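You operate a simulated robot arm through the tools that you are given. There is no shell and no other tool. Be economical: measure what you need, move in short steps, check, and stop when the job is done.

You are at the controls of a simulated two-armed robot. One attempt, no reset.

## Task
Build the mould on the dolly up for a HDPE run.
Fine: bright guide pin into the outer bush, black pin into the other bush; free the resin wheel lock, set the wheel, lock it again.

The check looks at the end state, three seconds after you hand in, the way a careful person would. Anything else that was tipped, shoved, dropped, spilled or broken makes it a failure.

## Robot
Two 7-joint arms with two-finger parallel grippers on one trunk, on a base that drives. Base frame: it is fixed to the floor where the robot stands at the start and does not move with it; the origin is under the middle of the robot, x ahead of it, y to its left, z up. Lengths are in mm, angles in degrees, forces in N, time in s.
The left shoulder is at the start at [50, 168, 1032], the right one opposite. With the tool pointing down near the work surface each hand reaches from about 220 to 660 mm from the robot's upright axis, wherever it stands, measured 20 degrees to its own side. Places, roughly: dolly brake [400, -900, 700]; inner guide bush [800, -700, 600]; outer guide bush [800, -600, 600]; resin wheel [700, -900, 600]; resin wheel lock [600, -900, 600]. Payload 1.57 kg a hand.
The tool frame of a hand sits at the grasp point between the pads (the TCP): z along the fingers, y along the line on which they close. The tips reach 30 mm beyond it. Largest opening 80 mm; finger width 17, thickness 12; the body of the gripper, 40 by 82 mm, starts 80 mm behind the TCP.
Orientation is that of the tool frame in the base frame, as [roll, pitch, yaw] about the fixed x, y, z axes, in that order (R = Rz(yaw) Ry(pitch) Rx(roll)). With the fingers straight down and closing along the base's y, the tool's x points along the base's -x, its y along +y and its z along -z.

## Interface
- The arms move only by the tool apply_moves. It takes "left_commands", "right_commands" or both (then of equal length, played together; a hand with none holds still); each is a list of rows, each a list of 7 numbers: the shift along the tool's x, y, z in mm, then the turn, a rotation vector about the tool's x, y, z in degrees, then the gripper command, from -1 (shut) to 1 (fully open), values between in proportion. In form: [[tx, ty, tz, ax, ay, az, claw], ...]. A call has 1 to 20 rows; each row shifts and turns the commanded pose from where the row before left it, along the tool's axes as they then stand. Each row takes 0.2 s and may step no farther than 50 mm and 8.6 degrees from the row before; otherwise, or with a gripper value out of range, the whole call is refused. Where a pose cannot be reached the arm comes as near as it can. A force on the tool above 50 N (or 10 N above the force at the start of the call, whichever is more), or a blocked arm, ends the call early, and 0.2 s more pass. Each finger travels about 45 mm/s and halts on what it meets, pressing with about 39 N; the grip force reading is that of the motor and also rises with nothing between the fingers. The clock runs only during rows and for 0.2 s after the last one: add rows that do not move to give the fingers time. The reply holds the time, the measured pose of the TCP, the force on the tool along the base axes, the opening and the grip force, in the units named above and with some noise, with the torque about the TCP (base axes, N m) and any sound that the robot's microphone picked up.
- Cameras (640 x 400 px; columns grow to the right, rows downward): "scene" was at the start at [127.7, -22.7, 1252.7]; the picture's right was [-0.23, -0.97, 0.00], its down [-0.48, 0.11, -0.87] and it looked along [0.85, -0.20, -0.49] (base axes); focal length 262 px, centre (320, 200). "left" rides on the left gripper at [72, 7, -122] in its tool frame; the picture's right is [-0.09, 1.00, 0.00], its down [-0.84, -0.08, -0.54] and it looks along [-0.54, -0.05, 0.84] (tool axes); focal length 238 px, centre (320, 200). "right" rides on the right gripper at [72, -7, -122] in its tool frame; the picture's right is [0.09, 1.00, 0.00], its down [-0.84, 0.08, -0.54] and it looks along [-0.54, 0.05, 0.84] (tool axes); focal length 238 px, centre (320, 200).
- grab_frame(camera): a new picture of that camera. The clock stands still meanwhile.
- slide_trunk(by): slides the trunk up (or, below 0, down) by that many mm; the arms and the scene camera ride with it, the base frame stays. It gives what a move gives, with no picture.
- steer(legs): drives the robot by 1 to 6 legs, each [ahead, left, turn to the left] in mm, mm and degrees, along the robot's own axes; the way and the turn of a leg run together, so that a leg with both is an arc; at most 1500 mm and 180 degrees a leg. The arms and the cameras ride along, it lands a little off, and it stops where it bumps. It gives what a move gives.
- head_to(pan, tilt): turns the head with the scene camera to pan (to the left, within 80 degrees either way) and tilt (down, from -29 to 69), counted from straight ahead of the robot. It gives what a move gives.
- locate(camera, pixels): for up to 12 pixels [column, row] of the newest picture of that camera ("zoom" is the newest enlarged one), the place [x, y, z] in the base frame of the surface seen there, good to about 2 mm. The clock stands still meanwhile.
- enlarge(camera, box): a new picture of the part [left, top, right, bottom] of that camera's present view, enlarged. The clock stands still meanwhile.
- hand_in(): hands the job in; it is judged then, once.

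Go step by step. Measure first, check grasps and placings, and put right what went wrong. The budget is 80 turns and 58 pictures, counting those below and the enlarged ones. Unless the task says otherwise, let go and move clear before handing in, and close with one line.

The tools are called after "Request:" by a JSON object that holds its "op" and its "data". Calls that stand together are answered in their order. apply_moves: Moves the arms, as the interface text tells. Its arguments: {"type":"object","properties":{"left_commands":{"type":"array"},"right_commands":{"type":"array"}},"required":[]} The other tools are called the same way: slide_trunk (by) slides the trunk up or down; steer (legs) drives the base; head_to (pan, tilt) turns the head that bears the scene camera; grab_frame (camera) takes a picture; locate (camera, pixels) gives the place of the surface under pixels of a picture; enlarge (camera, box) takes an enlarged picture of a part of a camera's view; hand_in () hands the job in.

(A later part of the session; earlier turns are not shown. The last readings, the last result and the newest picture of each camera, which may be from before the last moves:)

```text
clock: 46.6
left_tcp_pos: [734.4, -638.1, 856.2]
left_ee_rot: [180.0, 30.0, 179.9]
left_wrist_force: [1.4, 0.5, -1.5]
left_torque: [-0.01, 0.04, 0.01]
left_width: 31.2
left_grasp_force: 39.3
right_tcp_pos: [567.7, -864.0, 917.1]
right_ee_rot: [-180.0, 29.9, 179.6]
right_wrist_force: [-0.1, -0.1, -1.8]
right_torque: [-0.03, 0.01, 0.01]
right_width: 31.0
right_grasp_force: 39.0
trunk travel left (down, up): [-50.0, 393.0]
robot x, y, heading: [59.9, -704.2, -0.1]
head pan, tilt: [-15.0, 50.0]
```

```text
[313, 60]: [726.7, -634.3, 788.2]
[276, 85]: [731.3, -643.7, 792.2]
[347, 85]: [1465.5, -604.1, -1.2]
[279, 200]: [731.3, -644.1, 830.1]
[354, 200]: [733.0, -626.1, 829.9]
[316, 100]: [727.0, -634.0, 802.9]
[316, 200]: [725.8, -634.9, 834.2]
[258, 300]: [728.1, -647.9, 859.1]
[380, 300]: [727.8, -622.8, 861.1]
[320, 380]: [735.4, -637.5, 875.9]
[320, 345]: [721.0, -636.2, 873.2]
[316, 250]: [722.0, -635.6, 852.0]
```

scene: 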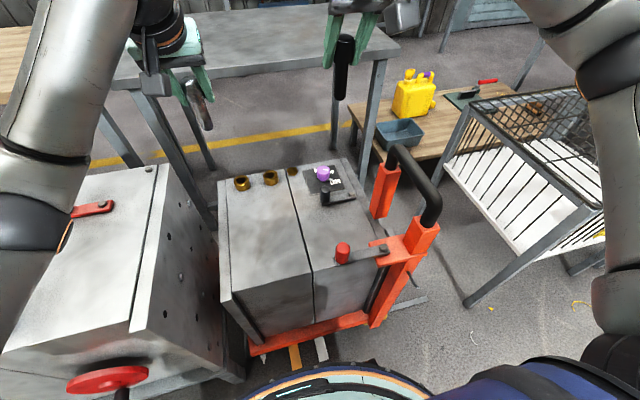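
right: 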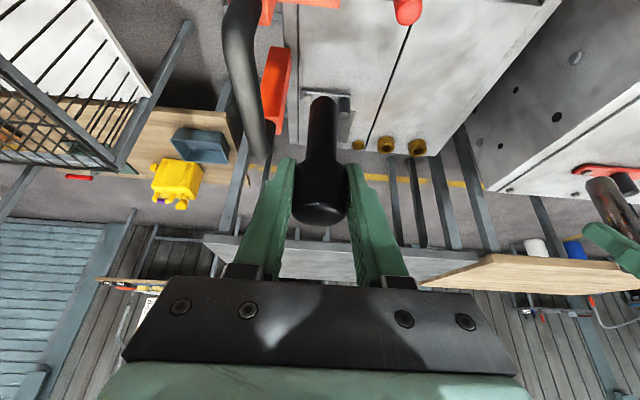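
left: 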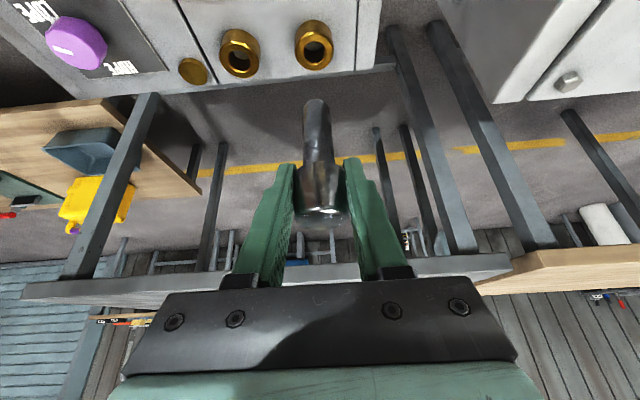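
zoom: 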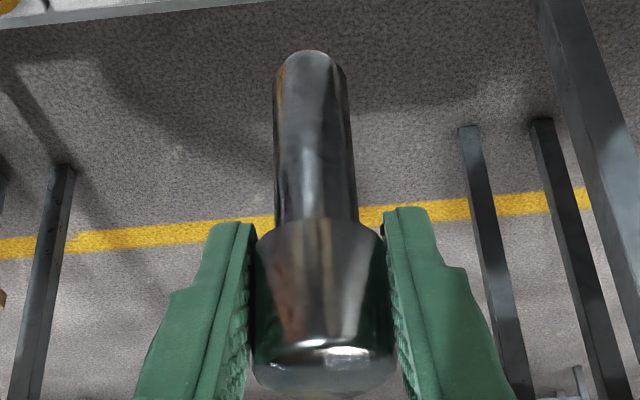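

Pin axis ≈ (736,-635) while the TCP reads (734,-638). I go diagonally to hover 15 mm above the outer bush.

Request:
{"op": "apply_moves", "data": {"left_commands": [[4.4, -0.2, 24.7, 0, 0, 0, -1], [4.4, -0.2, 24.7, 0, 0, 0, -1], [4.4, -0.2, 24.7, 0, 0, 0, -1], [4.5, -0.2, 24.7, 0, 0, 0, -1], [4.5, -0.1, 24.6, 0, 0, 0, -1], [0, 0, 0, 0, 0, 0, -1]]}}

Request:
{"op": "enlarge", "data": {"camera": "left", "box": [250, 60, 390, 180]}}

Request:
{"op": "enlarge", "data": {"camera": "scene", "box": [190, 110, 330, 210]}}

```text
clock: 48.0
left_tcp_pos: [770.1, -636.7, 738.5]
left_ee_rot: [-180.0, 30.1, 180.0]
left_wrist_force: [0.1, 0.4, -1.8]
left_torque: [-0.01, 0.01, -0.02]
left_width: 30.9
left_grasp_force: 38.5
left hand out of reach, approached as far as the arm can: row 5
right_tcp_pos: [567.2, -864.8, 917.8]
right_ee_rot: [180.0, 29.8, 179.8]
right_wrist_force: [0.7, 0.1, -1.3]
right_torque: [0.0, 0.01, 0.0]
right_width: 31.1
right_grasp_force: 39.6
trunk travel left (down, up): [-50.0, 393.0]
robot x, y, heading: [56.6, -706.7, -0.3]
head pan, tilt: [-15.0, 50.0]
```

```text
3.33 times, centred on (320, 120) of left
```

zoom: 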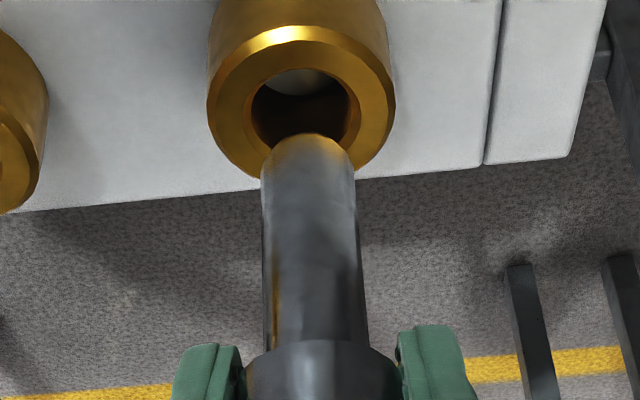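

```text
4.00 times, centred on (260, 160) of scene
```

zoom: 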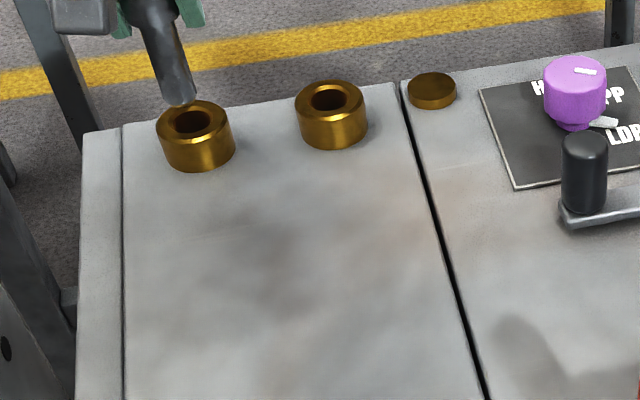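

The arm ran out of reach ~7 mm short (pin bottom still above the rim). I drive ahead 14 mm, then correct.

Request:
{"op": "steer", "data": {"legs": [[14, 0, 0]]}}

Request:
{"op": "enlarge", "data": {"camera": "left", "box": [250, 60, 390, 180]}}

Request:
{"op": "locate", "data": {"camera": "zoom", "pixels": [[311, 145], [311, 250], [264, 250], [360, 250], [215, 110], [390, 110], [297, 40], [311, 200], [290, 330], [275, 160], [350, 160]]}}

```text
clock: 48.8
left_tcp_pos: [784.9, -636.7, 737.9]
left_ee_rot: [180.0, 29.9, -180.0]
left_wrist_force: [0.9, -0.2, -1.4]
left_torque: [0.04, 0.01, 0.01]
left_width: 30.8
left_grasp_force: 39.1
right_tcp_pos: [580.9, -864.3, 917.4]
right_ee_rot: [180.0, 29.9, 179.7]
right_wrist_force: [-0.7, -1.3, -1.5]
right_torque: [0.0, 0.0, 0.0]
right_width: 31.0
right_grasp_force: 38.6
trunk travel left (down, up): [-50.0, 393.0]
robot x, y, heading: [73.4, -700.9, -0.3]
head pan, tilt: [-15.0, 50.0]
```

```text
3.33 times, centred on (320, 120) of left
```

zoom: 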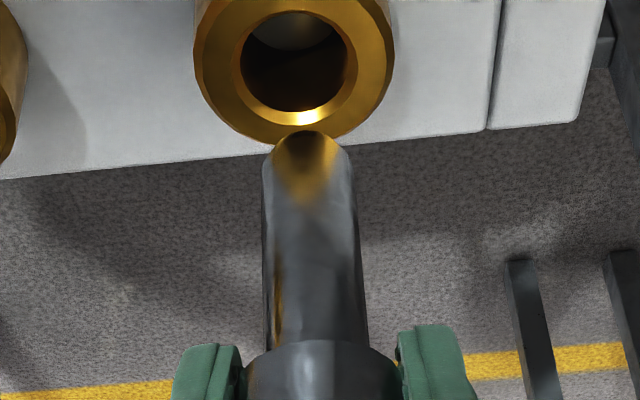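

```text
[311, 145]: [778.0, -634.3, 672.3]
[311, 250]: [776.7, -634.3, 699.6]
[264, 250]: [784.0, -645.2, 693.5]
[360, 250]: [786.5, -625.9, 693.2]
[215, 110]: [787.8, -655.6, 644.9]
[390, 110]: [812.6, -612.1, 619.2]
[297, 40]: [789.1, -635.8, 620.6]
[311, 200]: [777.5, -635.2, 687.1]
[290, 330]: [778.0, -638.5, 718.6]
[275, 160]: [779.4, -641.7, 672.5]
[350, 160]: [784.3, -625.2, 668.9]
```

Pin axis is at x≈787.5, so shift back 9 mm and -1 in y, then descend 24 mm carefully and check.

Request:
{"op": "apply_moves", "data": {"left_commands": [[7.8, -1, -4.5, 0, 0, 0, -1], [0, 0, 0, 0, 0, 0, -1], [4, 0, 6.93, 0, 0, 0, -1], [4, 0, 6.93, 0, 0, 0, -1], [4, 0, 6.93, 0, 0, 0, -1], [0, 0, 0, 0, 0, 0, -1]]}}

Request:
{"op": "enlarge", "data": {"camera": "left", "box": [250, 60, 390, 180]}}

```text
clock: 50.2
left_tcp_pos: [784.7, -638.6, 721.0]
left_ee_rot: [179.9, 30.5, 179.8]
left_wrist_force: [-3.4, 3.7, 15.8]
left_torque: [0.12, 0.2, 0.01]
left_width: 30.9
left_grasp_force: 38.9
left hand out of reach, approached as far as the arm can: row 1
right_tcp_pos: [578.3, -864.8, 918.8]
right_ee_rot: [179.9, 30.0, 179.6]
right_wrist_force: [-0.1, -0.1, -1.4]
right_torque: [0.01, -0.03, 0.0]
right_width: 31.2
right_grasp_force: 39.3
trunk travel left (down, up): [-50.0, 393.0]
robot x, y, heading: [72.8, -703.1, -0.2]
head pan, tilt: [-15.0, 50.0]
```

```text
3.33 times, centred on (320, 120) of left
```

zoom: 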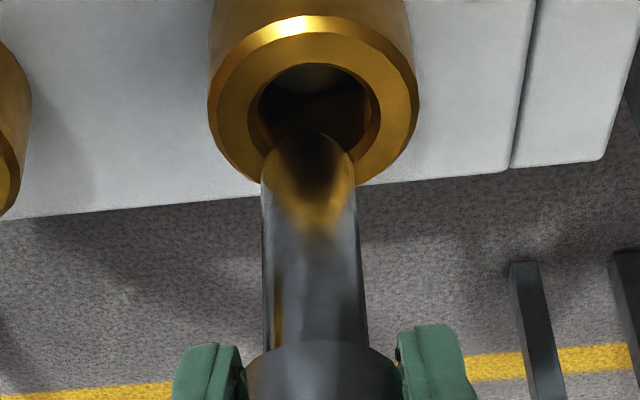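

The pin bottom is ~6 mm too far in +x and rests on the rim (15.8 N up). I raise 15 mm and move back 6.

Request:
{"op": "apply_moves", "data": {"left_commands": [[-7.5, 0, -13, 0, 0, 0, -1], [5.2, 1, -3, 0, 0, 0, -1], [0, 0, 0, 0, 0, 0, -1]]}}

Request:
{"op": "enlarge", "data": {"camera": "left", "box": [250, 60, 390, 180]}}

Request:
{"op": "locate", "data": {"camera": "zoom", "pixels": [[311, 180], [311, 250], [264, 250], [360, 250], [264, 180], [355, 180], [311, 300]]}}

```text
clock: 51.0
left_tcp_pos: [783.2, -639.3, 731.7]
left_ee_rot: [-180.0, 29.8, -180.0]
left_wrist_force: [0.0, 0.1, -2.0]
left_torque: [-0.02, 0.03, 0.03]
left_width: 30.7
left_grasp_force: 38.8
left hand out of reach, approached as far as the arm can: row 2
right_tcp_pos: [581.2, -865.4, 919.2]
right_ee_rot: [179.9, 29.8, 179.8]
right_wrist_force: [-0.5, 0.1, -1.7]
right_torque: [-0.02, -0.01, 0.02]
right_width: 30.8
right_grasp_force: 39.1
trunk travel left (down, up): [-50.0, 393.0]
robot x, y, heading: [73.2, -700.6, -0.1]
head pan, tilt: [-15.0, 50.0]
```

```text
3.33 times, centred on (320, 120) of left
```

zoom: 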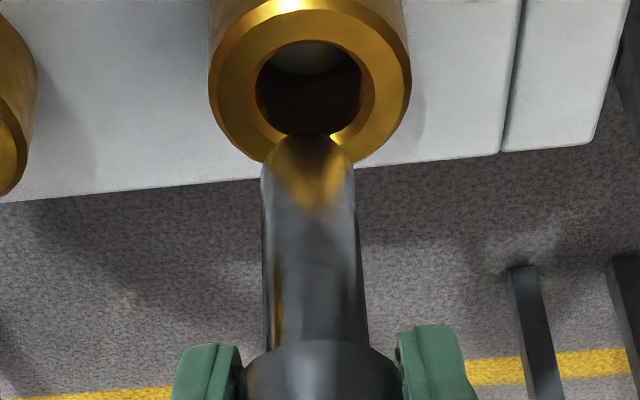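

```text
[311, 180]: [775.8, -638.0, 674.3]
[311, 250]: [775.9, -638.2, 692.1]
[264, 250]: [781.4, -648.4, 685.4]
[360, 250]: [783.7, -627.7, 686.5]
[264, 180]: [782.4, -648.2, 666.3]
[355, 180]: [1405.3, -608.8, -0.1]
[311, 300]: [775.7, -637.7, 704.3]
```

Axis now ≈ (786,-638); I need (778.5,-636). Move -8 in x, +1.5 in y and check the reading.

Request:
{"op": "apply_moves", "data": {"left_commands": [[7, 1.5, -4, 0, 0, 0, -1], [0, 0, 0, 0, 0, 0, -1]]}}

```text
clock: 51.6
left_tcp_pos: [783.3, -637.9, 731.5]
left_ee_rot: [-180.0, 29.9, -179.9]
left_wrist_force: [-1.1, -0.1, -1.5]
left_torque: [-0.02, 0.03, 0.02]
left_width: 31.2
left_grasp_force: 38.8
left hand out of reach, approached as far as the arm can: row 1
right_tcp_pos: [581.5, -865.8, 918.3]
right_ee_rot: [-179.9, 29.8, 179.7]
right_wrist_force: [-0.4, 0.8, -2.0]
right_torque: [-0.01, 0.01, 0.0]
right_width: 30.9
right_grasp_force: 38.9
trunk travel left (down, up): [-50.0, 393.0]
robot x, y, heading: [72.4, -700.8, -0.2]
head pan, tilt: [-15.0, 50.0]
```

Commanded pose was still beyond reach; I step back further.

Request:
{"op": "apply_moves", "data": {"left_commands": [[5.2, 0, -3, 0, 0, 0, -1], [0, 0, 0, 0, 0, 0, -1]]}}

```text
clock: 52.2
left_tcp_pos: [783.2, -638.9, 730.9]
left_ee_rot: [180.0, 29.9, 179.9]
left_wrist_force: [-0.3, 0.4, -1.4]
left_torque: [0.0, -0.01, 0.01]
left_width: 31.0
left_grasp_force: 39.3
left hand out of reach, approached as far as the arm can: row 1
right_tcp_pos: [581.3, -864.4, 917.4]
right_ee_rot: [179.9, 29.8, 179.7]
right_wrist_force: [0.2, 0.0, -1.0]
right_torque: [0.0, 0.01, -0.01]
right_width: 31.1
right_grasp_force: 38.9
trunk travel left (down, up): [-50.0, 393.0]
robot x, y, heading: [75.2, -699.0, -0.4]
head pan, tilt: [-15.0, 50.0]
```

Moving back isn't obeyed here—maybe a joint limit. I raise 30 mm and try back 8 at greater height.

Request:
{"op": "apply_moves", "data": {"left_commands": [[-7.5, 0, -13, 0, 0, 0, -1], [-7.5, 0, -13, 0, 0, 0, -1], [7, 1, -4, 0, 0, 0, -1], [0, 0, 0, 0, 0, 0, -1]]}}

```text
clock: 53.2
left_tcp_pos: [774.2, -637.6, 762.5]
left_ee_rot: [179.8, 29.9, 179.9]
left_wrist_force: [-0.4, -0.3, -0.9]
left_torque: [-0.01, 0.01, -0.01]
left_width: 30.7
left_grasp_force: 38.6
right_tcp_pos: [580.8, -864.9, 917.1]
right_ee_rot: [180.0, 29.8, 179.7]
right_wrist_force: [0.4, -0.2, -1.4]
right_torque: [0.01, -0.01, 0.0]
right_width: 31.0
right_grasp_force: 39.0
trunk travel left (down, up): [-50.0, 393.0]
robot x, y, heading: [71.7, -700.3, -0.2]
head pan, tilt: [-15.0, 50.0]
```

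At full stretch the arm is singular. I'll turn the base 12° right so the left shoulder comes ~34 mm nearer: first lift the left hand 40 and bring the right hand 100 inward.

Request:
{"op": "apply_moves", "data": {"left_commands": [[-10, 0, -17.3, 0, 0, 0, -1], [-10, 0, -17.3, 0, 0, 0, -1], [0, 0, 0, 0, 0, 0, -1], [0, 0, 0, 0, 0, 0, -1]], "right_commands": [[0, 34, 0, 0, 0, 0, -1], [0, 33, 0, 0, 0, 0, -1], [0, 33, 0, 0, 0, 0, -1], [0, 0, 0, 0, 0, 0, -1]]}}

Request:
{"op": "steer", "data": {"legs": [[0, 0, -12]]}}

```text
clock: 54.2
left_tcp_pos: [774.8, -637.5, 803.2]
left_ee_rot: [180.0, 29.9, 180.0]
left_wrist_force: [-0.4, -0.5, -1.8]
left_torque: [-0.01, 0.0, 0.0]
left_width: 31.1
left_grasp_force: 38.6
right_tcp_pos: [580.4, -764.8, 916.3]
right_ee_rot: [-180.0, 29.9, 179.8]
right_wrist_force: [-0.6, 0.1, -1.1]
right_torque: [0.01, 0.01, -0.01]
right_width: 30.9
right_grasp_force: 38.9
trunk travel left (down, up): [-50.0, 393.0]
robot x, y, heading: [75.4, -702.7, -0.0]
head pan, tilt: [-15.0, 50.0]
```

```text
clock: 55.4
left_tcp_pos: [773.4, -785.6, 802.7]
left_ee_rot: [179.9, 29.9, 167.9]
left_wrist_force: [0.5, -1.1, -1.0]
left_torque: [0.02, 0.01, 0.01]
left_width: 30.7
left_grasp_force: 38.5
right_tcp_pos: [556.4, -868.5, 917.2]
right_ee_rot: [-180.0, 29.9, 167.7]
right_wrist_force: [-0.4, -0.3, -1.6]
right_torque: [-0.01, 0.01, -0.03]
right_width: 31.2
right_grasp_force: 38.9
trunk travel left (down, up): [-50.0, 393.0]
robot x, y, heading: [69.6, -699.1, -12.4]
head pan, tilt: [-15.0, 50.0]
```

Turned to -12.4°. I bring the left pin back to above the outer bush with the new frame.

Request:
{"op": "apply_moves", "data": {"left_commands": [[10.8, 29.1, 7.1, 0, 0, 0, -1], [10.8, 29.1, 7.1, 0, 0, 0, -1], [10.8, 29.1, 7.1, 0, 0, 0, -1], [10.8, 29.2, 7.1, 0, 0, 0, -1], [10.7, 29.2, 7.1, 0, 0, 0, -1], [0, 0, 0, 0, 0, 0, -1]]}}

Request:
{"op": "enlarge", "data": {"camera": "left", "box": [250, 50, 390, 180]}}

```text
clock: 56.8
left_tcp_pos: [774.9, -634.5, 744.2]
left_ee_rot: [179.9, 29.9, 167.9]
left_wrist_force: [-0.1, 0.2, -1.4]
left_torque: [-0.04, 0.02, -0.02]
left_width: 31.0
left_grasp_force: 38.9
right_tcp_pos: [556.2, -868.2, 917.2]
right_ee_rot: [-180.0, 29.8, 167.7]
right_wrist_force: [-0.9, -1.4, -0.8]
right_torque: [-0.01, 0.0, -0.02]
right_width: 31.1
right_grasp_force: 38.8
trunk travel left (down, up): [-50.0, 393.0]
robot x, y, heading: [75.1, -700.3, -12.3]
head pan, tilt: [-15.0, 50.0]
```

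```text
3.08 times, centred on (320, 115) of left
```

zoom: 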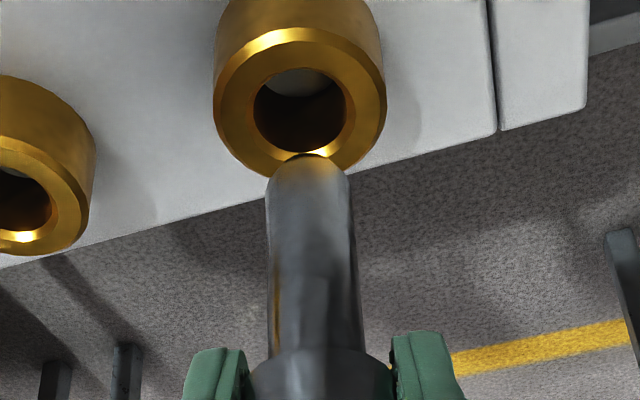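

Request:
{"op": "locate", "data": {"camera": "zoom", "pixels": [[310, 200], [310, 260], [269, 260], [353, 260], [269, 210], [348, 210], [310, 320], [222, 100], [376, 100], [300, 40], [245, 150], [356, 150]]}}

```text
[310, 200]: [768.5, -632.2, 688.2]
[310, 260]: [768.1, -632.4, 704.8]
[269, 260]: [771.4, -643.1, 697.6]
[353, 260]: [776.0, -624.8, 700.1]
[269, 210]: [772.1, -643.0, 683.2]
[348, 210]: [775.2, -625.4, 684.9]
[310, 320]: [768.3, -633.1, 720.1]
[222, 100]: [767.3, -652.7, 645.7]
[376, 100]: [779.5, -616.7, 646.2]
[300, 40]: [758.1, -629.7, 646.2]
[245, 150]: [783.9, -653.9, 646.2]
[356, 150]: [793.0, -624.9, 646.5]
```

Pin axis ≈ (778,-634.4) vs bush (777.8,-635.8). Small y trim and descend 24 mm.

Request:
{"op": "apply_moves", "data": {"left_commands": [[0, -1.4, 0, 0, 0, 0, -1], [0, 0, 0, 0, 0, 0, -1], [4, 0, 6.93, 0, 0, 0, -1], [4, 0, 6.93, 0, 0, 0, -1], [4, 0, 6.93, 0, 0, 0, -1], [0, 0, 0, 0, 0, 0, -1]]}}

Request:
{"op": "enlarge", "data": {"camera": "left", "box": [250, 50, 390, 180]}}

```text
clock: 58.1
left_tcp_pos: [772.6, -638.7, 719.5]
left_ee_rot: [180.0, 29.9, 167.9]
left_wrist_force: [0.5, -0.6, -2.3]
left_torque: [0.05, 0.06, 0.0]
left_width: 31.3
left_grasp_force: 39.5
right_tcp_pos: [556.5, -868.9, 916.6]
right_ee_rot: [179.9, 29.8, 167.7]
right_wrist_force: [-0.3, 0.9, -2.2]
right_torque: [0.02, 0.0, 0.02]
right_width: 30.9
right_grasp_force: 38.7
trunk travel left (down, up): [-50.0, 393.0]
robot x, y, heading: [73.1, -705.4, -12.6]
head pan, tilt: [-15.0, 50.0]
```

```text
3.08 times, centred on (320, 115) of left
```

zoom: 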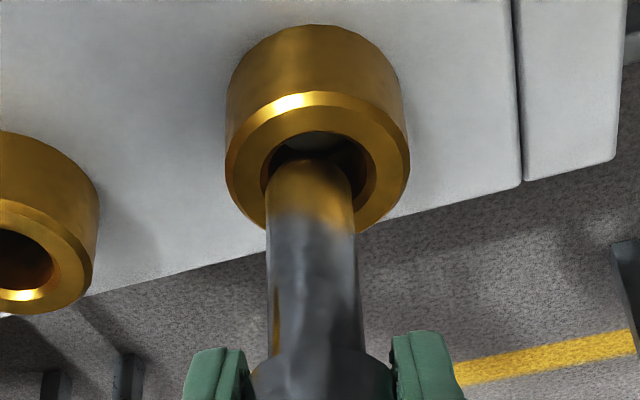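

Tip is at the rim, looks ~1.5 mm too far −y (hole centre col 318 vs pin 311). Trim +1.3 and continue down gently.

Request:
{"op": "apply_moves", "data": {"left_commands": [[0, 1.3, 0, 0, 0, 0, -1], [2, 0, 3.46, 0, 0, 0, -1], [2, 0, 3.46, 0, 0, 0, -1], [2, 0, 3.46, 0, 0, 0, -1], [0, 0, 0, 0, 0, 0, -1]]}}

Request:
{"op": "enlarge", "data": {"camera": "left", "box": [250, 50, 390, 180]}}

```text
clock: 59.4
left_tcp_pos: [772.9, -636.7, 707.2]
left_ee_rot: [-180.0, 29.9, 167.9]
left_wrist_force: [0.2, 0.3, -1.5]
left_torque: [0.0, 0.0, -0.01]
left_width: 30.7
left_grasp_force: 39.0
right_tcp_pos: [555.0, -869.2, 916.2]
right_ee_rot: [179.9, 29.7, 167.7]
right_wrist_force: [0.5, 0.0, -2.6]
right_torque: [0.0, 0.01, 0.0]
right_width: 30.9
right_grasp_force: 39.3
trunk travel left (down, up): [-50.0, 393.0]
robot x, y, heading: [73.4, -703.1, -12.2]
head pan, tilt: [-15.0, 50.0]
```

```text
3.08 times, centred on (320, 115) of left
```

zoom: 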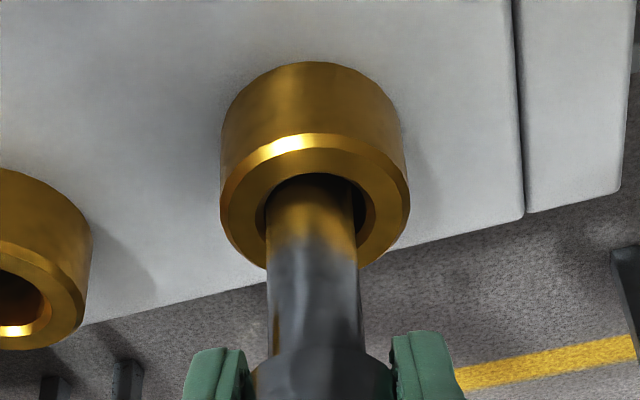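

The pin is inside the bore with no contact force. Trim slightly and lower until it seats.

Request:
{"op": "apply_moves", "data": {"left_commands": [[1.5, 0.7, 2.6, 0, 0, 0, -1], [2, 0, 3.46, 0, 0, 0, -1], [2, 0, 3.46, 0, 0, 0, -1], [1, 0, 1.73, 0, 0, 0, -1], [0, 0, 0, 0, 0, 0, -1]]}}

```text
clock: 60.5
left_tcp_pos: [772.8, -635.1, 695.7]
left_ee_rot: [-180.0, 30.0, 167.9]
left_wrist_force: [0.3, -0.4, -0.3]
left_torque: [-0.08, -0.01, -0.02]
left_width: 31.1
left_grasp_force: 39.0
right_tcp_pos: [556.1, -868.4, 918.2]
right_ee_rot: [180.0, 29.9, 167.7]
right_wrist_force: [-0.3, 0.2, -1.5]
right_torque: [0.0, -0.01, -0.03]
right_width: 30.9
right_grasp_force: 38.8
trunk travel left (down, up): [-50.0, 393.0]
robot x, y, heading: [70.8, -703.5, -12.3]
head pan, tilt: [-15.0, 50.0]
```

Still free at 695.7. Lower another few mm in small steps.

Request:
{"op": "apply_moves", "data": {"left_commands": [[1, 0, 1.73, 0, 0, 0, -1], [1, 0, 1.73, 0, 0, 0, -1], [1, 0, 1.73, 0, 0, 0, -1], [0, 0, 0, 0, 0, 0, -1]]}}

Request:
{"op": "enlarge", "data": {"camera": "left", "box": [250, 80, 390, 220]}}

```text
clock: 61.5
left_tcp_pos: [774.2, -636.6, 694.1]
left_ee_rot: [179.9, 30.5, 167.9]
left_wrist_force: [-4.9, 2.8, 21.3]
left_torque: [0.22, 0.34, 0.0]
left_width: 31.0
left_grasp_force: 39.1
right_tcp_pos: [553.9, -868.7, 918.8]
right_ee_rot: [-180.0, 30.0, 167.7]
right_wrist_force: [0.2, 0.6, -0.6]
right_torque: [0.03, 0.0, -0.01]
right_width: 30.8
right_grasp_force: 38.5
trunk travel left (down, up): [-50.0, 393.0]
robot x, y, heading: [70.5, -699.8, -12.0]
head pan, tilt: [-15.0, 50.0]
```

```text
2.86 times, centred on (320, 150) of left
```

zoom: 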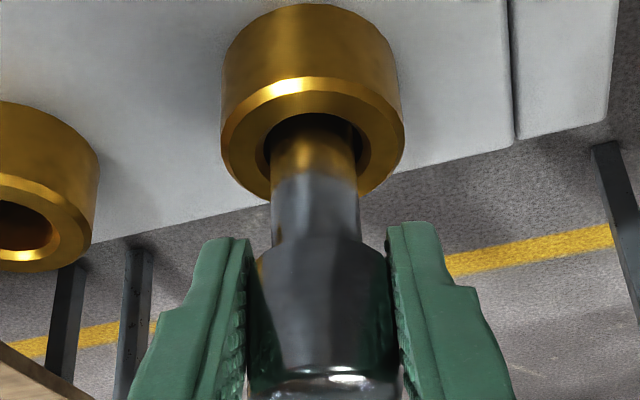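

Seated at z≈694 with 21 N. I relieve, open, and withdraw along the tool axis.

Request:
{"op": "apply_moves", "data": {"left_commands": [[-1.5, 0, -2.2, 0, 0, 0, -1], [0, 0, 0, 0, 0, 0, 0], [0, 0, 0, 0, 0, 0, 0.3], [0, 0, 0, 0, 0, 0, 0.5], [0, 0, -30, 0, 0, 0, 0.5], [0, 0, -40, 0, 0, 0, 0.5], [0, 0, -40, 0, 0, 0, 0.5], [0, 0, -40, 0, 0, 0, 0.5], [0, 0, 0, 0, 0, 0, 0.5]]}}

Request:
{"op": "grab_frame", "data": {"camera": "left"}}

```text
clock: 63.5
left_tcp_pos: [697.5, -630.0, 835.1]
left_ee_rot: [179.5, 30.8, 167.1]
left_wrist_force: [0.4, -0.6, -0.7]
left_torque: [0.0, -0.03, -0.03]
left_width: 59.9
left_grasp_force: 0.0
right_tcp_pos: [553.5, -876.3, 919.5]
right_ee_rot: [179.4, 29.9, 167.2]
right_wrist_force: [-0.3, -0.2, -2.2]
right_torque: [0.02, -0.02, -0.03]
right_width: 30.5
right_grasp_force: 38.8
trunk travel left (down, up): [-50.0, 393.0]
robot x, y, heading: [71.7, -699.7, -12.6]
head pan, tilt: [-15.0, 50.0]
```

```text
17 pictures are left
```

left: 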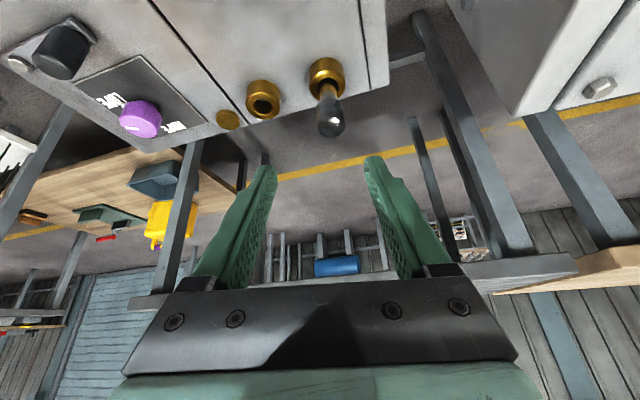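

The bright pin stands in the outer bush (320,100). I raise and retract the left hand, then turn the base to about +12° so the right shoulder leads for the black pin.

Request:
{"op": "apply_moves", "data": {"left_commands": [[16, 0, -32.3, 0, 0, 0, 0.5], [16, 0, -32.3, 0, 0, 0, 0.5], [16, 0, -32.3, 0, 0, 0, 0.5], [16, 0, -32.3, 0, 0, 0, 0.5], [16, 0, -32.3, 0, 0, 0, 0.5], [0, 0, 0, 0, 0, 0, 0.5]]}}

Request:
{"op": "steer", "data": {"legs": [[0, 0, 24.3], [8, 39, 0]]}}

```text
clock: 65.0
left_tcp_pos: [555.4, -590.2, 921.5]
left_ee_rot: [179.9, 29.9, 168.0]
left_wrist_force: [-0.3, 0.7, 0.0]
left_torque: [0.0, 0.05, -0.01]
left_width: 60.0
left_grasp_force: 0.1
right_tcp_pos: [555.5, -868.5, 917.4]
right_ee_rot: [-180.0, 30.0, 167.6]
right_wrist_force: [-0.1, 0.5, -1.9]
right_torque: [0.01, 0.03, -0.01]
right_width: 30.7
right_grasp_force: 39.4
trunk travel left (down, up): [-50.0, 393.0]
robot x, y, heading: [70.9, -701.3, -12.3]
head pan, tilt: [-15.0, 50.0]
```

```text
clock: 67.2
left_tcp_pos: [463.6, -359.0, 921.2]
left_ee_rot: [-180.0, 29.9, -167.4]
left_wrist_force: [0.7, -0.6, 0.6]
left_torque: [0.02, 0.03, -0.02]
left_width: 59.9
left_grasp_force: 0.1
right_tcp_pos: [581.1, -612.4, 916.1]
right_ee_rot: [-180.0, 29.9, -167.6]
right_wrist_force: [-0.4, 0.0, -1.6]
right_torque: [-0.04, 0.03, 0.05]
right_width: 31.0
right_grasp_force: 39.2
trunk travel left (down, up): [-50.0, 393.0]
robot x, y, heading: [70.3, -664.1, 12.4]
head pan, tilt: [-15.0, 50.0]
```

Heading +12.4°. I move the right hand sideways first, then forward/down to hover over the inner bush.

Request:
{"op": "apply_moves", "data": {"right_commands": [[0, -38.5, 0, 0, 0, 0, -1], [0, -38.5, 0, 0, 0, 0, -1], [0, -38.5, 0, 0, 0, 0, -1], [0, -38.5, 0, 0, 0, 0, -1], [-10.2, 0, 37.8, 0, 0, 0, -1], [-10.2, 0, 37.8, 0, 0, 0, -1], [-10.2, 0, 37.8, 0, 0, 0, -1], [-10.2, 0, 37.8, 0, 0, 0, -1], [-10.2, 0, 37.8, 0, 0, 0, -1], [-10, 0, 37.8, 0, 0, 0, -1], [0, 0, 0, 0, 0, 0, -1]]}}

Request:
{"op": "enlarge", "data": {"camera": "right", "box": [230, 40, 400, 180]}}

```text
clock: 69.8
left_tcp_pos: [459.0, -353.1, 919.3]
left_ee_rot: [179.9, 30.3, -167.2]
left_wrist_force: [-0.9, 0.0, 0.6]
left_torque: [0.05, -0.02, -0.01]
left_width: 59.9
left_grasp_force: 0.1
right_tcp_pos: [768.7, -711.1, 735.1]
right_ee_rot: [179.9, 28.6, -166.2]
right_wrist_force: [-1.2, 0.1, 0.0]
right_torque: [-0.01, 0.06, 0.03]
right_width: 30.8
right_grasp_force: 38.9
trunk travel left (down, up): [-50.0, 393.0]
robot x, y, heading: [72.0, -659.7, 12.6]
head pan, tilt: [-15.0, 50.0]
stopped in row 11 (right hand): the arm was blocked; the commanded pose is now the measured one
```

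```text
2.86 times, centred on (315, 110) of right
```

zoom: 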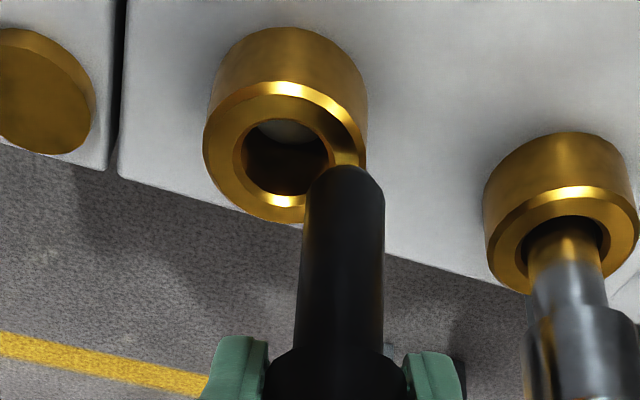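

The right arm was blocked though the wrist feels nothing—likely forearm against the brake knob. I look with the scene camera.

Request:
{"op": "grab_frame", "data": {"camera": "scene"}}

```text
15 pictures are left
```

scene: 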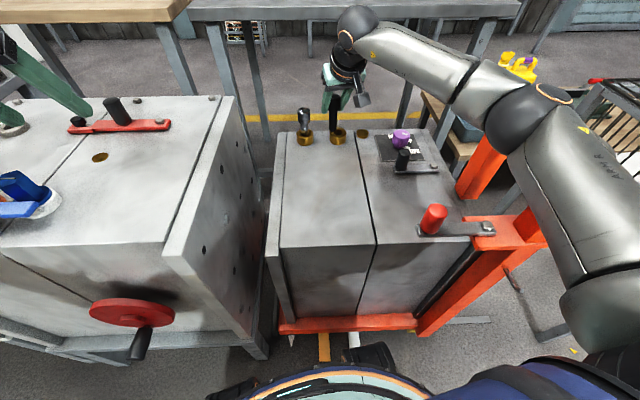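

The upper arm/elbow has met the dolly handle at (490-540,150-240). I retrace the path up and back, then verify the dolly did not shift.

Request:
{"op": "apply_moves", "data": {"right_commands": [[10.2, 0, -37.8, 0, 0, 0, -1], [10.2, 0, -37.8, 0, 0, 0, -1], [10.2, 0, -37.8, 0, 0, 0, -1], [10.2, 0, -37.8, 0, 0, 0, -1], [10.2, 0, -37.8, 0, 0, 0, -1], [0, 0, 0, 0, 0, 0, -1]]}}

Request:
{"op": "steer", "data": {"legs": [[-10, 0, 0], [25, 117, 0]]}}

```text
clock: 71.2
left_tcp_pos: [461.8, -353.5, 921.0]
left_ee_rot: [-180.0, 29.8, -167.0]
left_wrist_force: [0.0, 0.2, -0.4]
left_torque: [0.0, 0.02, 0.02]
left_width: 59.8
left_grasp_force: 0.0
right_tcp_pos: [639.4, -745.8, 877.5]
right_ee_rot: [180.0, 28.4, -166.2]
right_wrist_force: [0.5, -0.3, -1.2]
right_torque: [0.02, 0.01, 0.0]
right_width: 30.9
right_grasp_force: 38.9
trunk travel left (down, up): [-50.0, 393.0]
robot x, y, heading: [76.2, -661.6, 12.4]
head pan, tilt: [-15.0, 50.0]
```

```text
clock: 73.3
left_tcp_pos: [449.6, -233.0, 921.4]
left_ee_rot: [180.0, 29.8, -166.9]
left_wrist_force: [-0.5, -0.1, 0.0]
left_torque: [-0.03, 0.01, 0.0]
left_width: 60.1
left_grasp_force: 0.2
right_tcp_pos: [627.7, -625.1, 877.2]
right_ee_rot: [-180.0, 28.4, -166.0]
right_wrist_force: [0.9, 0.1, -1.9]
right_torque: [0.0, -0.01, -0.03]
right_width: 30.9
right_grasp_force: 39.0
trunk travel left (down, up): [-50.0, 393.0]
robot x, y, heading: [58.6, -542.2, 12.9]
head pan, tilt: [-15.0, 50.0]
```

Now further left so the elbow will stay clear of the handle. I drive ahead a touch, restore the 30° tilt, move sideways, then forward and down to hover.

Request:
{"op": "steer", "data": {"legs": [[12, 0, 0]]}}

Request:
{"op": "apply_moves", "data": {"right_commands": [[0, -45, 0, 0, -1.5, 0, -1], [0, -45, 0, 0, 0, 0, -1], [0, -45, 0, 0, 0, 0, -1], [-6.8, 0, 42, 0, 0, 0, -1], [-6.8, 0, 42, 0, 0, 0, -1], [-6.8, 0, 42, 0, 0, 0, -1], [-6.8, 0, 30, 0, 0, 0, -1], [0, 0, 0, 0, 0, 0, -1]]}}

Request:
{"op": "enlarge", "data": {"camera": "right", "box": [230, 30, 410, 180]}}

```text
clock: 74.0
left_tcp_pos: [459.7, -230.4, 921.1]
left_ee_rot: [179.8, 29.8, -166.8]
left_wrist_force: [-0.5, 0.8, 0.1]
left_torque: [-0.01, 0.0, 0.01]
left_width: 59.9
left_grasp_force: 0.1
right_tcp_pos: [639.3, -620.8, 877.0]
right_ee_rot: [-180.0, 28.4, -166.0]
right_wrist_force: [-0.4, 0.9, -1.6]
right_torque: [0.01, 0.02, 0.03]
right_width: 31.2
right_grasp_force: 39.0
trunk travel left (down, up): [-50.0, 393.0]
robot x, y, heading: [71.9, -536.6, 12.5]
head pan, tilt: [-15.0, 50.0]
```

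```text
clock: 75.8
left_tcp_pos: [460.1, -230.0, 919.9]
left_ee_rot: [179.9, 29.8, -167.0]
left_wrist_force: [0.3, -0.2, 0.5]
left_torque: [-0.01, 0.0, 0.05]
left_width: 60.3
left_grasp_force: 0.0
right_tcp_pos: [772.1, -728.8, 754.7]
right_ee_rot: [-179.9, 29.8, -166.0]
right_wrist_force: [-0.4, 0.5, -0.8]
right_torque: [0.01, 0.0, -0.03]
right_width: 30.9
right_grasp_force: 38.3
trunk travel left (down, up): [-50.0, 393.0]
robot x, y, heading: [71.5, -536.9, 12.6]
head pan, tilt: [-15.0, 50.0]
```

```text
2.67 times, centred on (320, 105) of right
```

zoom: 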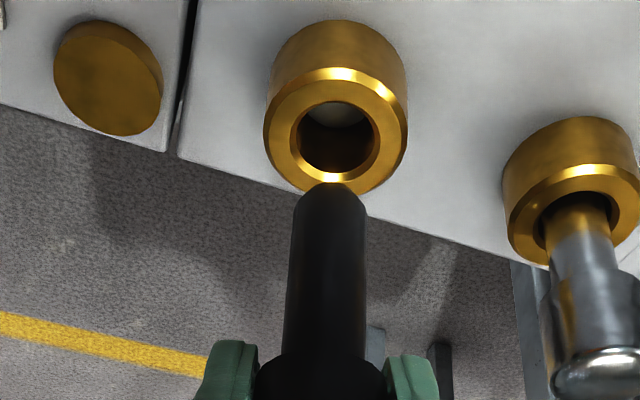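

No block now. I read rim and pin points in the zoom.

Request:
{"op": "locate", "data": {"camera": "zoom", "pixels": [[328, 230], [328, 280], [292, 260], [361, 260], [328, 330], [272, 140], [398, 140], [335, 85], [285, 172], [385, 172], [600, 360], [95, 85]]}}

```text
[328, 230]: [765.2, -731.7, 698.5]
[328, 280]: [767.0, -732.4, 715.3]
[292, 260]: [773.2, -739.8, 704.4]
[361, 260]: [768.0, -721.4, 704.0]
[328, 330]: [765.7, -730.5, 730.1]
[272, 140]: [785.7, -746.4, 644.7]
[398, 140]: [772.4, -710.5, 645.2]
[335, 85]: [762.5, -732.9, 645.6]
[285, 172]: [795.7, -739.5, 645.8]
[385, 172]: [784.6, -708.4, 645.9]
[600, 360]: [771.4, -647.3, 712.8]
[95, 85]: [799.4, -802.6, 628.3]
```

Bush centre ≈ (780,-727.7), pin axis ≈ (775.7,-729.3). Trim forward 4.7 mm, then descend 32 mm and check.

Request:
{"op": "apply_moves", "data": {"right_commands": [[-4.1, 0.5, 2.4, 0, 0, 0, -1], [0, 0, 0, 0, 0, 0, -1], [5, 0, 8.66, 0, 0, 0, -1], [5, 0, 8.66, 0, 0, 0, -1], [5, 0, 8.66, 0, 0, 0, -1], [1, 0, 1.73, 0, 0, 0, -1], [0, 0, 0, 0, 0, 0, -1]]}}

Request:
{"op": "enlarge", "data": {"camera": "right", "box": [250, 50, 390, 180]}}

```text
clock: 77.4
left_tcp_pos: [459.5, -230.5, 919.7]
left_ee_rot: [179.9, 29.8, -166.9]
left_wrist_force: [0.8, 0.5, 0.7]
left_torque: [0.06, -0.01, -0.05]
left_width: 59.7
left_grasp_force: 0.1
right_tcp_pos: [775.7, -727.3, 723.1]
right_ee_rot: [180.0, 29.8, -166.0]
right_wrist_force: [-0.7, 0.5, -1.2]
right_torque: [0.01, 0.02, -0.04]
right_width: 31.1
right_grasp_force: 38.7
trunk travel left (down, up): [-50.0, 393.0]
robot x, y, heading: [71.7, -536.9, 12.8]
head pan, tilt: [-15.0, 50.0]
```

```text
3.08 times, centred on (320, 115) of right
```

zoom: 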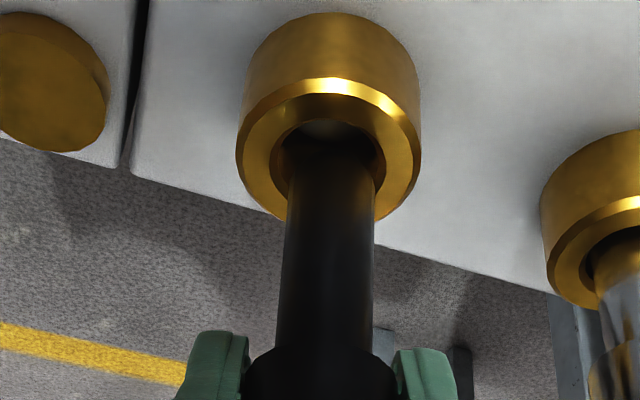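

Well aligned (hole centre col 328, pin 330). Continue down 12 mm then to seating in small steps.

Request:
{"op": "apply_moves", "data": {"right_commands": [[2, 0, 3.46, 0, 0, 0, -1], [2, 0, 3.46, 0, 0, 0, -1], [2, 0, 3.46, 0, 0, 0, -1], [2, 0, 3.46, 0, 0, 0, -1], [2, 0, 3.46, 0, 0, 0, -1], [0, 0, 0, 0, 0, 0, -1]]}}

```text
clock: 78.8
left_tcp_pos: [460.9, -230.8, 920.5]
left_ee_rot: [180.0, 29.8, -166.9]
left_wrist_force: [-0.7, -0.2, -0.1]
left_torque: [0.03, 0.01, 0.0]
left_width: 60.2
left_grasp_force: 0.0
right_tcp_pos: [774.7, -725.8, 702.5]
right_ee_rot: [-180.0, 29.9, -166.0]
right_wrist_force: [0.2, -0.5, -1.7]
right_torque: [0.01, 0.0, 0.0]
right_width: 31.2
right_grasp_force: 39.2
trunk travel left (down, up): [-50.0, 393.0]
robot x, y, heading: [74.9, -536.7, 12.8]
head pan, tilt: [-15.0, 50.0]
```

In the bore without contact at z 702. Lower to seat (expected ≈697).

Request:
{"op": "apply_moves", "data": {"right_commands": [[1, 0, 1.73, 0, 0, 0, -1], [1, 0, 1.73, 0, 0, 0, -1], [1, 0, 1.73, 0, 0, 0, -1], [0.5, 0, 0.87, 0, 0, 0, -1], [0, 0, 0, 0, 0, 0, -1]]}}

```text
clock: 80.0
left_tcp_pos: [460.2, -230.9, 919.8]
left_ee_rot: [179.9, 29.9, -167.0]
left_wrist_force: [-1.0, -0.7, -0.5]
left_torque: [-0.02, 0.01, -0.02]
left_width: 59.7
left_grasp_force: 0.1
right_tcp_pos: [774.2, -725.6, 696.2]
right_ee_rot: [180.0, 29.8, -166.0]
right_wrist_force: [-1.0, 0.0, -0.8]
right_torque: [-0.01, -0.01, -0.01]
right_width: 31.1
right_grasp_force: 39.1
trunk travel left (down, up): [-50.0, 393.0]
robot x, y, heading: [74.7, -538.0, 12.9]
head pan, tilt: [-15.0, 50.0]
```

Request:
{"op": "apply_moves", "data": {"right_commands": [[0.75, 0, 1.3, 0, 0, 0, -1], [0.75, 0, 1.3, 0, 0, 0, -1], [0.5, 0, 0.87, 0, 0, 0, -1], [0, 0, 0, 0, 0, 0, -1]]}}

```text
clock: 81.0
left_tcp_pos: [460.0, -229.1, 920.8]
left_ee_rot: [180.0, 30.0, -166.9]
left_wrist_force: [0.3, -0.3, 0.1]
left_torque: [-0.02, -0.02, 0.0]
left_width: 59.8
left_grasp_force: 0.1
right_tcp_pos: [775.2, -726.9, 696.1]
right_ee_rot: [179.9, 30.2, -166.0]
right_wrist_force: [-4.1, -2.0, 13.1]
right_torque: [-0.07, 0.25, -0.02]
right_width: 31.2
right_grasp_force: 38.9
trunk travel left (down, up): [-50.0, 393.0]
robot x, y, heading: [74.0, -537.5, 12.8]
head pan, tilt: [-15.0, 50.0]
```

Seated (13 N). Relieve, open and withdraw, then picture.

Request:
{"op": "apply_moves", "data": {"right_commands": [[-1, 0, -1.5, 0, 0, 0, -1], [0, 0, 0, 0, 0, 0, 0], [0, 0, 0, 0, 0, 0, 0.3], [0, 0, 0, 0, 0, 0, 0.4], [0, 0, -30, 0, 0, 0, 0.4], [0, 0, -40, 0, 0, 0, 0.4], [0, 0, -40, 0, 0, 0, 0.4], [0, 0, -40, 0, 0, 0, 0.4], [0, -30, -20, 0, 0, 0, 0.4], [0, -30, -20, 0, 0, 0, 0.4], [0, 0, 0, 0, 0, 0, 0.4]]}}

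Request:
{"op": "grab_frame", "data": {"camera": "right"}}

```text
clock: 83.4
left_tcp_pos: [461.4, -228.9, 920.2]
left_ee_rot: [179.8, 29.8, -166.9]
left_wrist_force: [0.2, -0.3, -0.1]
left_torque: [-0.02, 0.02, -0.01]
left_width: 60.0
left_grasp_force: 0.0
right_tcp_pos: [697.6, -804.4, 859.1]
right_ee_rot: [-179.9, 29.8, -166.0]
right_wrist_force: [0.0, 0.4, 0.3]
right_torque: [-0.01, -0.03, 0.01]
right_width: 55.9
right_grasp_force: 0.1
trunk travel left (down, up): [-50.0, 393.0]
robot x, y, heading: [69.9, -536.5, 12.9]
head pan, tilt: [-15.0, 50.0]
```

```text
12 pictures are left
```

right: 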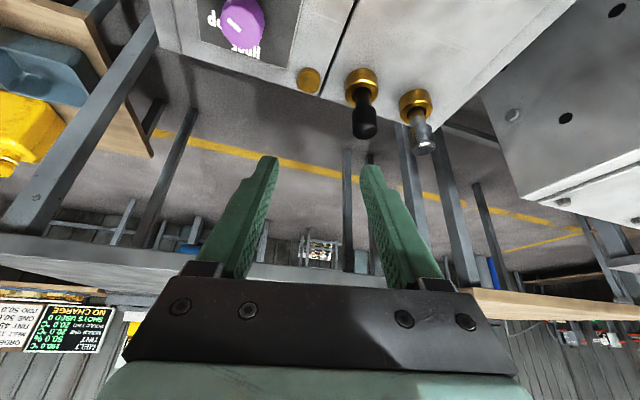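

Both pins stand in their bushes. I pull the right hand back to get the wheel, plate and lock into view.

Request:
{"op": "apply_moves", "data": {"right_commands": [[28, -22, -31.5, 0, 0, 0, 0.4], [28, -22, -31.5, 0, 0, 0, 0.4], [28, -22, -31.5, 0, 0, 0, 0.4], [0, 0, 0, 0, 0, 0, 0.4]]}}

Request:
{"op": "enlarge", "data": {"camera": "right", "box": [180, 0, 380, 125]}}

```text
clock: 84.4
left_tcp_pos: [461.5, -231.1, 920.0]
left_ee_rot: [179.8, 29.7, -166.9]
left_wrist_force: [-1.0, 0.0, 0.5]
left_torque: [0.0, 0.01, -0.02]
left_width: 59.8
left_grasp_force: 0.0
right_tcp_pos: [595.9, -899.4, 899.2]
right_ee_rot: [180.0, 29.8, -166.0]
right_wrist_force: [1.1, -0.5, 0.7]
right_torque: [0.0, 0.0, 0.02]
right_width: 56.0
right_grasp_force: 0.0
trunk travel left (down, up): [-50.0, 393.0]
robot x, y, heading: [72.2, -537.2, 12.8]
head pan, tilt: [-15.0, 50.0]
```

```text
3.20 times, centred on (280, 62) of right
```

zoom: 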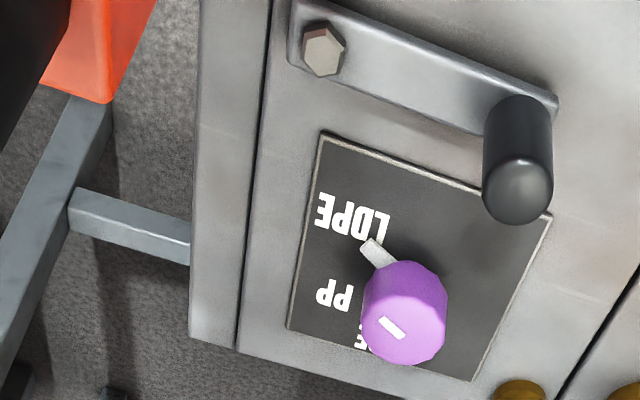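

Clear view: the tab at (372,250) points to LDPE; PP next, HDPE after it (hidden behind the knob at (362,343)). I locate everything.

Request:
{"op": "locate", "data": {"camera": "zoom", "pixels": [[322, 133], [550, 215], [290, 325], [472, 378], [352, 217], [335, 295], [363, 340], [370, 246], [404, 340], [518, 190], [323, 48], [440, 85]]}}

Request:
{"op": "locate", "data": {"camera": "zoom", "pixels": [[404, 275], [380, 318], [404, 336], [365, 320], [446, 320], [486, 140], [551, 140], [518, 220], [556, 97], [290, 60], [383, 265]]}}

```text
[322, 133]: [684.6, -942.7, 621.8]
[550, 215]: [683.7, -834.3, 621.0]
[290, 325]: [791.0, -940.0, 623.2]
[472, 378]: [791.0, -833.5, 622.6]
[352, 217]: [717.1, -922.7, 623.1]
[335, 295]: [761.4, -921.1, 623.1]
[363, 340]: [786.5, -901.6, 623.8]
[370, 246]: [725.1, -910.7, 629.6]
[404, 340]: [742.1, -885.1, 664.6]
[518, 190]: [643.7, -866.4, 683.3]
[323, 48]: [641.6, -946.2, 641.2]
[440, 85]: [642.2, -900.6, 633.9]
```

```text
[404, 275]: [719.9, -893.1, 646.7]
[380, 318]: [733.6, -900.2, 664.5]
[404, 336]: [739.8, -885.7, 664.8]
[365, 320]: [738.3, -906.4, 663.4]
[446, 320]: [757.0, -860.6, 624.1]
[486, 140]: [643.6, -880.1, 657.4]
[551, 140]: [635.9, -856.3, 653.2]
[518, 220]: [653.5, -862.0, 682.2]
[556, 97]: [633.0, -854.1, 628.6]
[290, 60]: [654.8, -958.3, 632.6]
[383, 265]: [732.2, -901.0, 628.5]
```

Wheel centre ≈ (738,-888), top 664.5; LDPE at -120°, PP -60°, HDPE 0° (towards +x), so the wheel needs +120° (CCW from above). Lock knob ≈ (643,-867), pivot (642,-946). The right elbow conflicts with the handle, so I'll use the left arm: first bring the right hand inward and up, then back off.

Request:
{"op": "apply_moves", "data": {"right_commands": [[0, 40, 0, 0, 0, 0, 0.4], [-10, 40, -17.3, 0, 0, 0, 0.4], [-10, 40, -17.3, 0, 0, 0, 0.4], [0, 0, 0, 0, 0, 0, 0.4]]}}

Request:
{"op": "steer", "data": {"legs": [[-320, 0, 0]]}}

Request:
{"op": "apply_moves", "data": {"left_commands": [[0, 0, 0, 0, 7.5, 0, 0.5], [0, 0, 0, 0, 7.5, 0, 0.5], [0, 0, 0, 0, 7.5, 0, 0.5], [0, 0, 0, 0, 7.5, 0, 0.5], [28, 40, -10, 0, 0, 0, 0.5], [28, 40, -10, 0, 0, 0, 0.5], [28, 40, -10, 0, 0, 0, 0.5], [0, 0, 0, 0, 0, 0, 0.5]], "right_commands": [[0, 0, 0, 0, 7.5, 0, 0.4], [0, 0, 0, 0, 7.5, 0, 0.4], [0, 0, 0, 0, 7.5, 0, 0.4], [0, 0, 0, 0, 7.5, 0, 0.4], [45, 0, 0, 0, 0, 0, 0.4], [45, 0, 0, 0, 0, 0, 0.4], [40, 0, 0, 0, 0, 0, 0.4], [0, 0, 0, 0, 0, 0, 0.4]]}}

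```text
clock: 85.4
left_tcp_pos: [460.1, -229.4, 920.3]
left_ee_rot: [-179.9, 29.8, -166.8]
left_wrist_force: [-0.2, 0.0, -0.3]
left_torque: [-0.03, 0.02, -0.02]
left_width: 60.0
left_grasp_force: 0.1
right_tcp_pos: [569.1, -783.3, 942.8]
right_ee_rot: [-180.0, 29.8, -165.9]
right_wrist_force: [0.0, -0.1, -0.4]
right_torque: [0.01, -0.01, 0.01]
right_width: 56.0
right_grasp_force: 0.1
trunk travel left (down, up): [-50.0, 393.0]
robot x, y, heading: [75.2, -538.9, 12.9]
head pan, tilt: [-15.0, 50.0]
```

```text
clock: 87.6
left_tcp_pos: [144.2, -302.2, 920.0]
left_ee_rot: [179.9, 29.8, -166.8]
left_wrist_force: [0.7, 0.9, 0.6]
left_torque: [-0.03, -0.04, 0.02]
left_width: 60.3
left_grasp_force: 0.0
right_tcp_pos: [253.5, -855.1, 942.8]
right_ee_rot: [179.9, 30.0, -165.9]
right_wrist_force: [-0.1, -0.2, -0.1]
right_torque: [0.01, 0.03, -0.02]
right_width: 56.0
right_grasp_force: 0.0
trunk travel left (down, up): [-50.0, 393.0]
robot x, y, heading: [-243.3, -608.2, 13.0]
head pan, tilt: [-15.0, 50.0]
```

```text
clock: 89.4
left_tcp_pos: [29.9, -202.0, 950.0]
left_ee_rot: [-179.9, -0.2, -166.9]
left_wrist_force: [-0.4, 1.0, -0.2]
left_torque: [0.05, 0.0, 0.01]
left_width: 60.0
left_grasp_force: 0.1
right_tcp_pos: [127.5, -885.5, 939.5]
right_ee_rot: [180.0, -0.2, -165.9]
right_wrist_force: [-0.4, 0.0, 0.9]
right_torque: [-0.03, 0.0, -0.01]
right_width: 55.9
right_grasp_force: 0.0
right hand out of reach, approached as far as the arm can: row 7
trunk travel left (down, up): [-50.0, 393.0]
robot x, y, heading: [-247.2, -610.5, 13.2]
head pan, tilt: [-15.0, 50.0]
```

Now turn to -30° and move to y≈-960, still well back.

Request:
{"op": "steer", "data": {"legs": [[0, 0, -43], [175, -303, 0]]}}

Request:
{"op": "head_to", "data": {"pan": 25, "tilt": 40}}

Request:
{"op": "grab_frame", "data": {"camera": "scene"}}

```text
clock: 94.6
left_tcp_pos: [239.0, -848.6, 951.1]
left_ee_rot: [180.0, -0.3, 150.4]
left_wrist_force: [0.2, -0.1, 0.2]
left_torque: [-0.01, -0.01, 0.03]
left_width: 60.1
left_grasp_force: 0.0
right_tcp_pos: [-155.4, -1414.9, 940.0]
right_ee_rot: [-179.9, -0.1, 151.2]
right_wrist_force: [0.0, -0.2, 0.1]
right_torque: [0.01, 0.01, 0.01]
right_width: 55.9
right_grasp_force: 0.1
trunk travel left (down, up): [-50.0, 393.0]
robot x, y, heading: [-244.0, -958.6, -29.9]
head pan, tilt: [-15.0, 50.0]
```

```text
clock: 95.7
left_tcp_pos: [236.7, -847.9, 949.6]
left_ee_rot: [179.9, -0.2, 150.3]
left_wrist_force: [-0.3, -0.7, -0.9]
left_torque: [0.01, 0.05, 0.03]
left_width: 60.0
left_grasp_force: 0.1
right_tcp_pos: [-156.7, -1413.5, 941.7]
right_ee_rot: [-179.9, -0.2, 151.3]
right_wrist_force: [0.5, 0.0, -0.3]
right_torque: [0.01, 0.02, 0.01]
right_width: 55.8
right_grasp_force: 0.0
trunk travel left (down, up): [-50.0, 393.0]
robot x, y, heading: [-242.3, -956.6, -30.0]
head pan, tilt: [25.0, 40.0]
```

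```text
10 pictures are left
```

scene: 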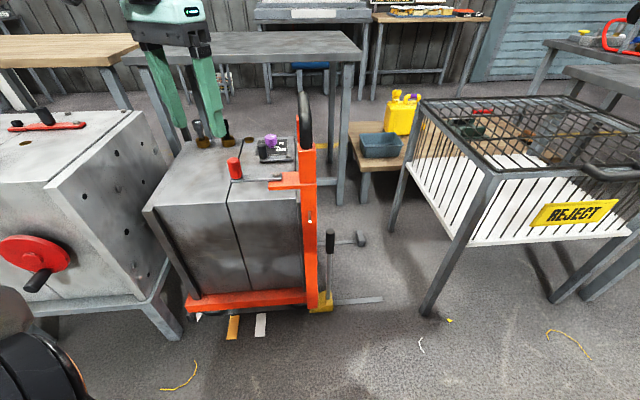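

The handle rises to (303,95); a pedal/lever stands at (330,240) with a foot at (320,305). I locate these for clearance.

Request:
{"op": "locate", "data": {"camera": "scene", "pixels": [[302, 97], [309, 130], [306, 148], [330, 240], [321, 306], [375, 299], [363, 240], [430, 300], [311, 296], [270, 142], [233, 160], [205, 125]]}}

```text
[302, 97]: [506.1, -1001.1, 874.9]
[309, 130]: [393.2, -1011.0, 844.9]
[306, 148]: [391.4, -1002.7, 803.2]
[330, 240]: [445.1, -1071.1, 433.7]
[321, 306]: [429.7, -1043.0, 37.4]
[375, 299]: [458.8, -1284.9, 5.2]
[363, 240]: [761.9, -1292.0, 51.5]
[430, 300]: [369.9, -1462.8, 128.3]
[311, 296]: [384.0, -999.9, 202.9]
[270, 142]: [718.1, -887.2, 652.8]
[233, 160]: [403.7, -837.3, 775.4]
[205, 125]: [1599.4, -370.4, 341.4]
```

Handle tops out at ~880 and the left hand is at 950. Drive in to x≈65.

Request:
{"op": "steer", "data": {"legs": [[225, 130, 0], [40, 23, 0]]}}

```text
clock: 98.0
left_tcp_pos: [540.3, -843.9, 951.4]
left_ee_rot: [180.0, -0.2, 150.6]
left_wrist_force: [-0.1, 0.1, 0.3]
left_torque: [-0.02, 0.03, -0.01]
left_width: 60.1
left_grasp_force: 0.0
right_tcp_pos: [150.9, -1411.3, 940.8]
right_ee_rot: [-180.0, -0.1, 151.5]
right_wrist_force: [0.4, -0.3, -0.4]
right_torque: [0.01, -0.01, 0.03]
right_width: 56.0
right_grasp_force: 0.1
trunk travel left (down, up): [-50.0, 393.0]
robot x, y, heading: [65.6, -955.3, -29.6]
head pan, tilt: [25.0, 40.0]
```

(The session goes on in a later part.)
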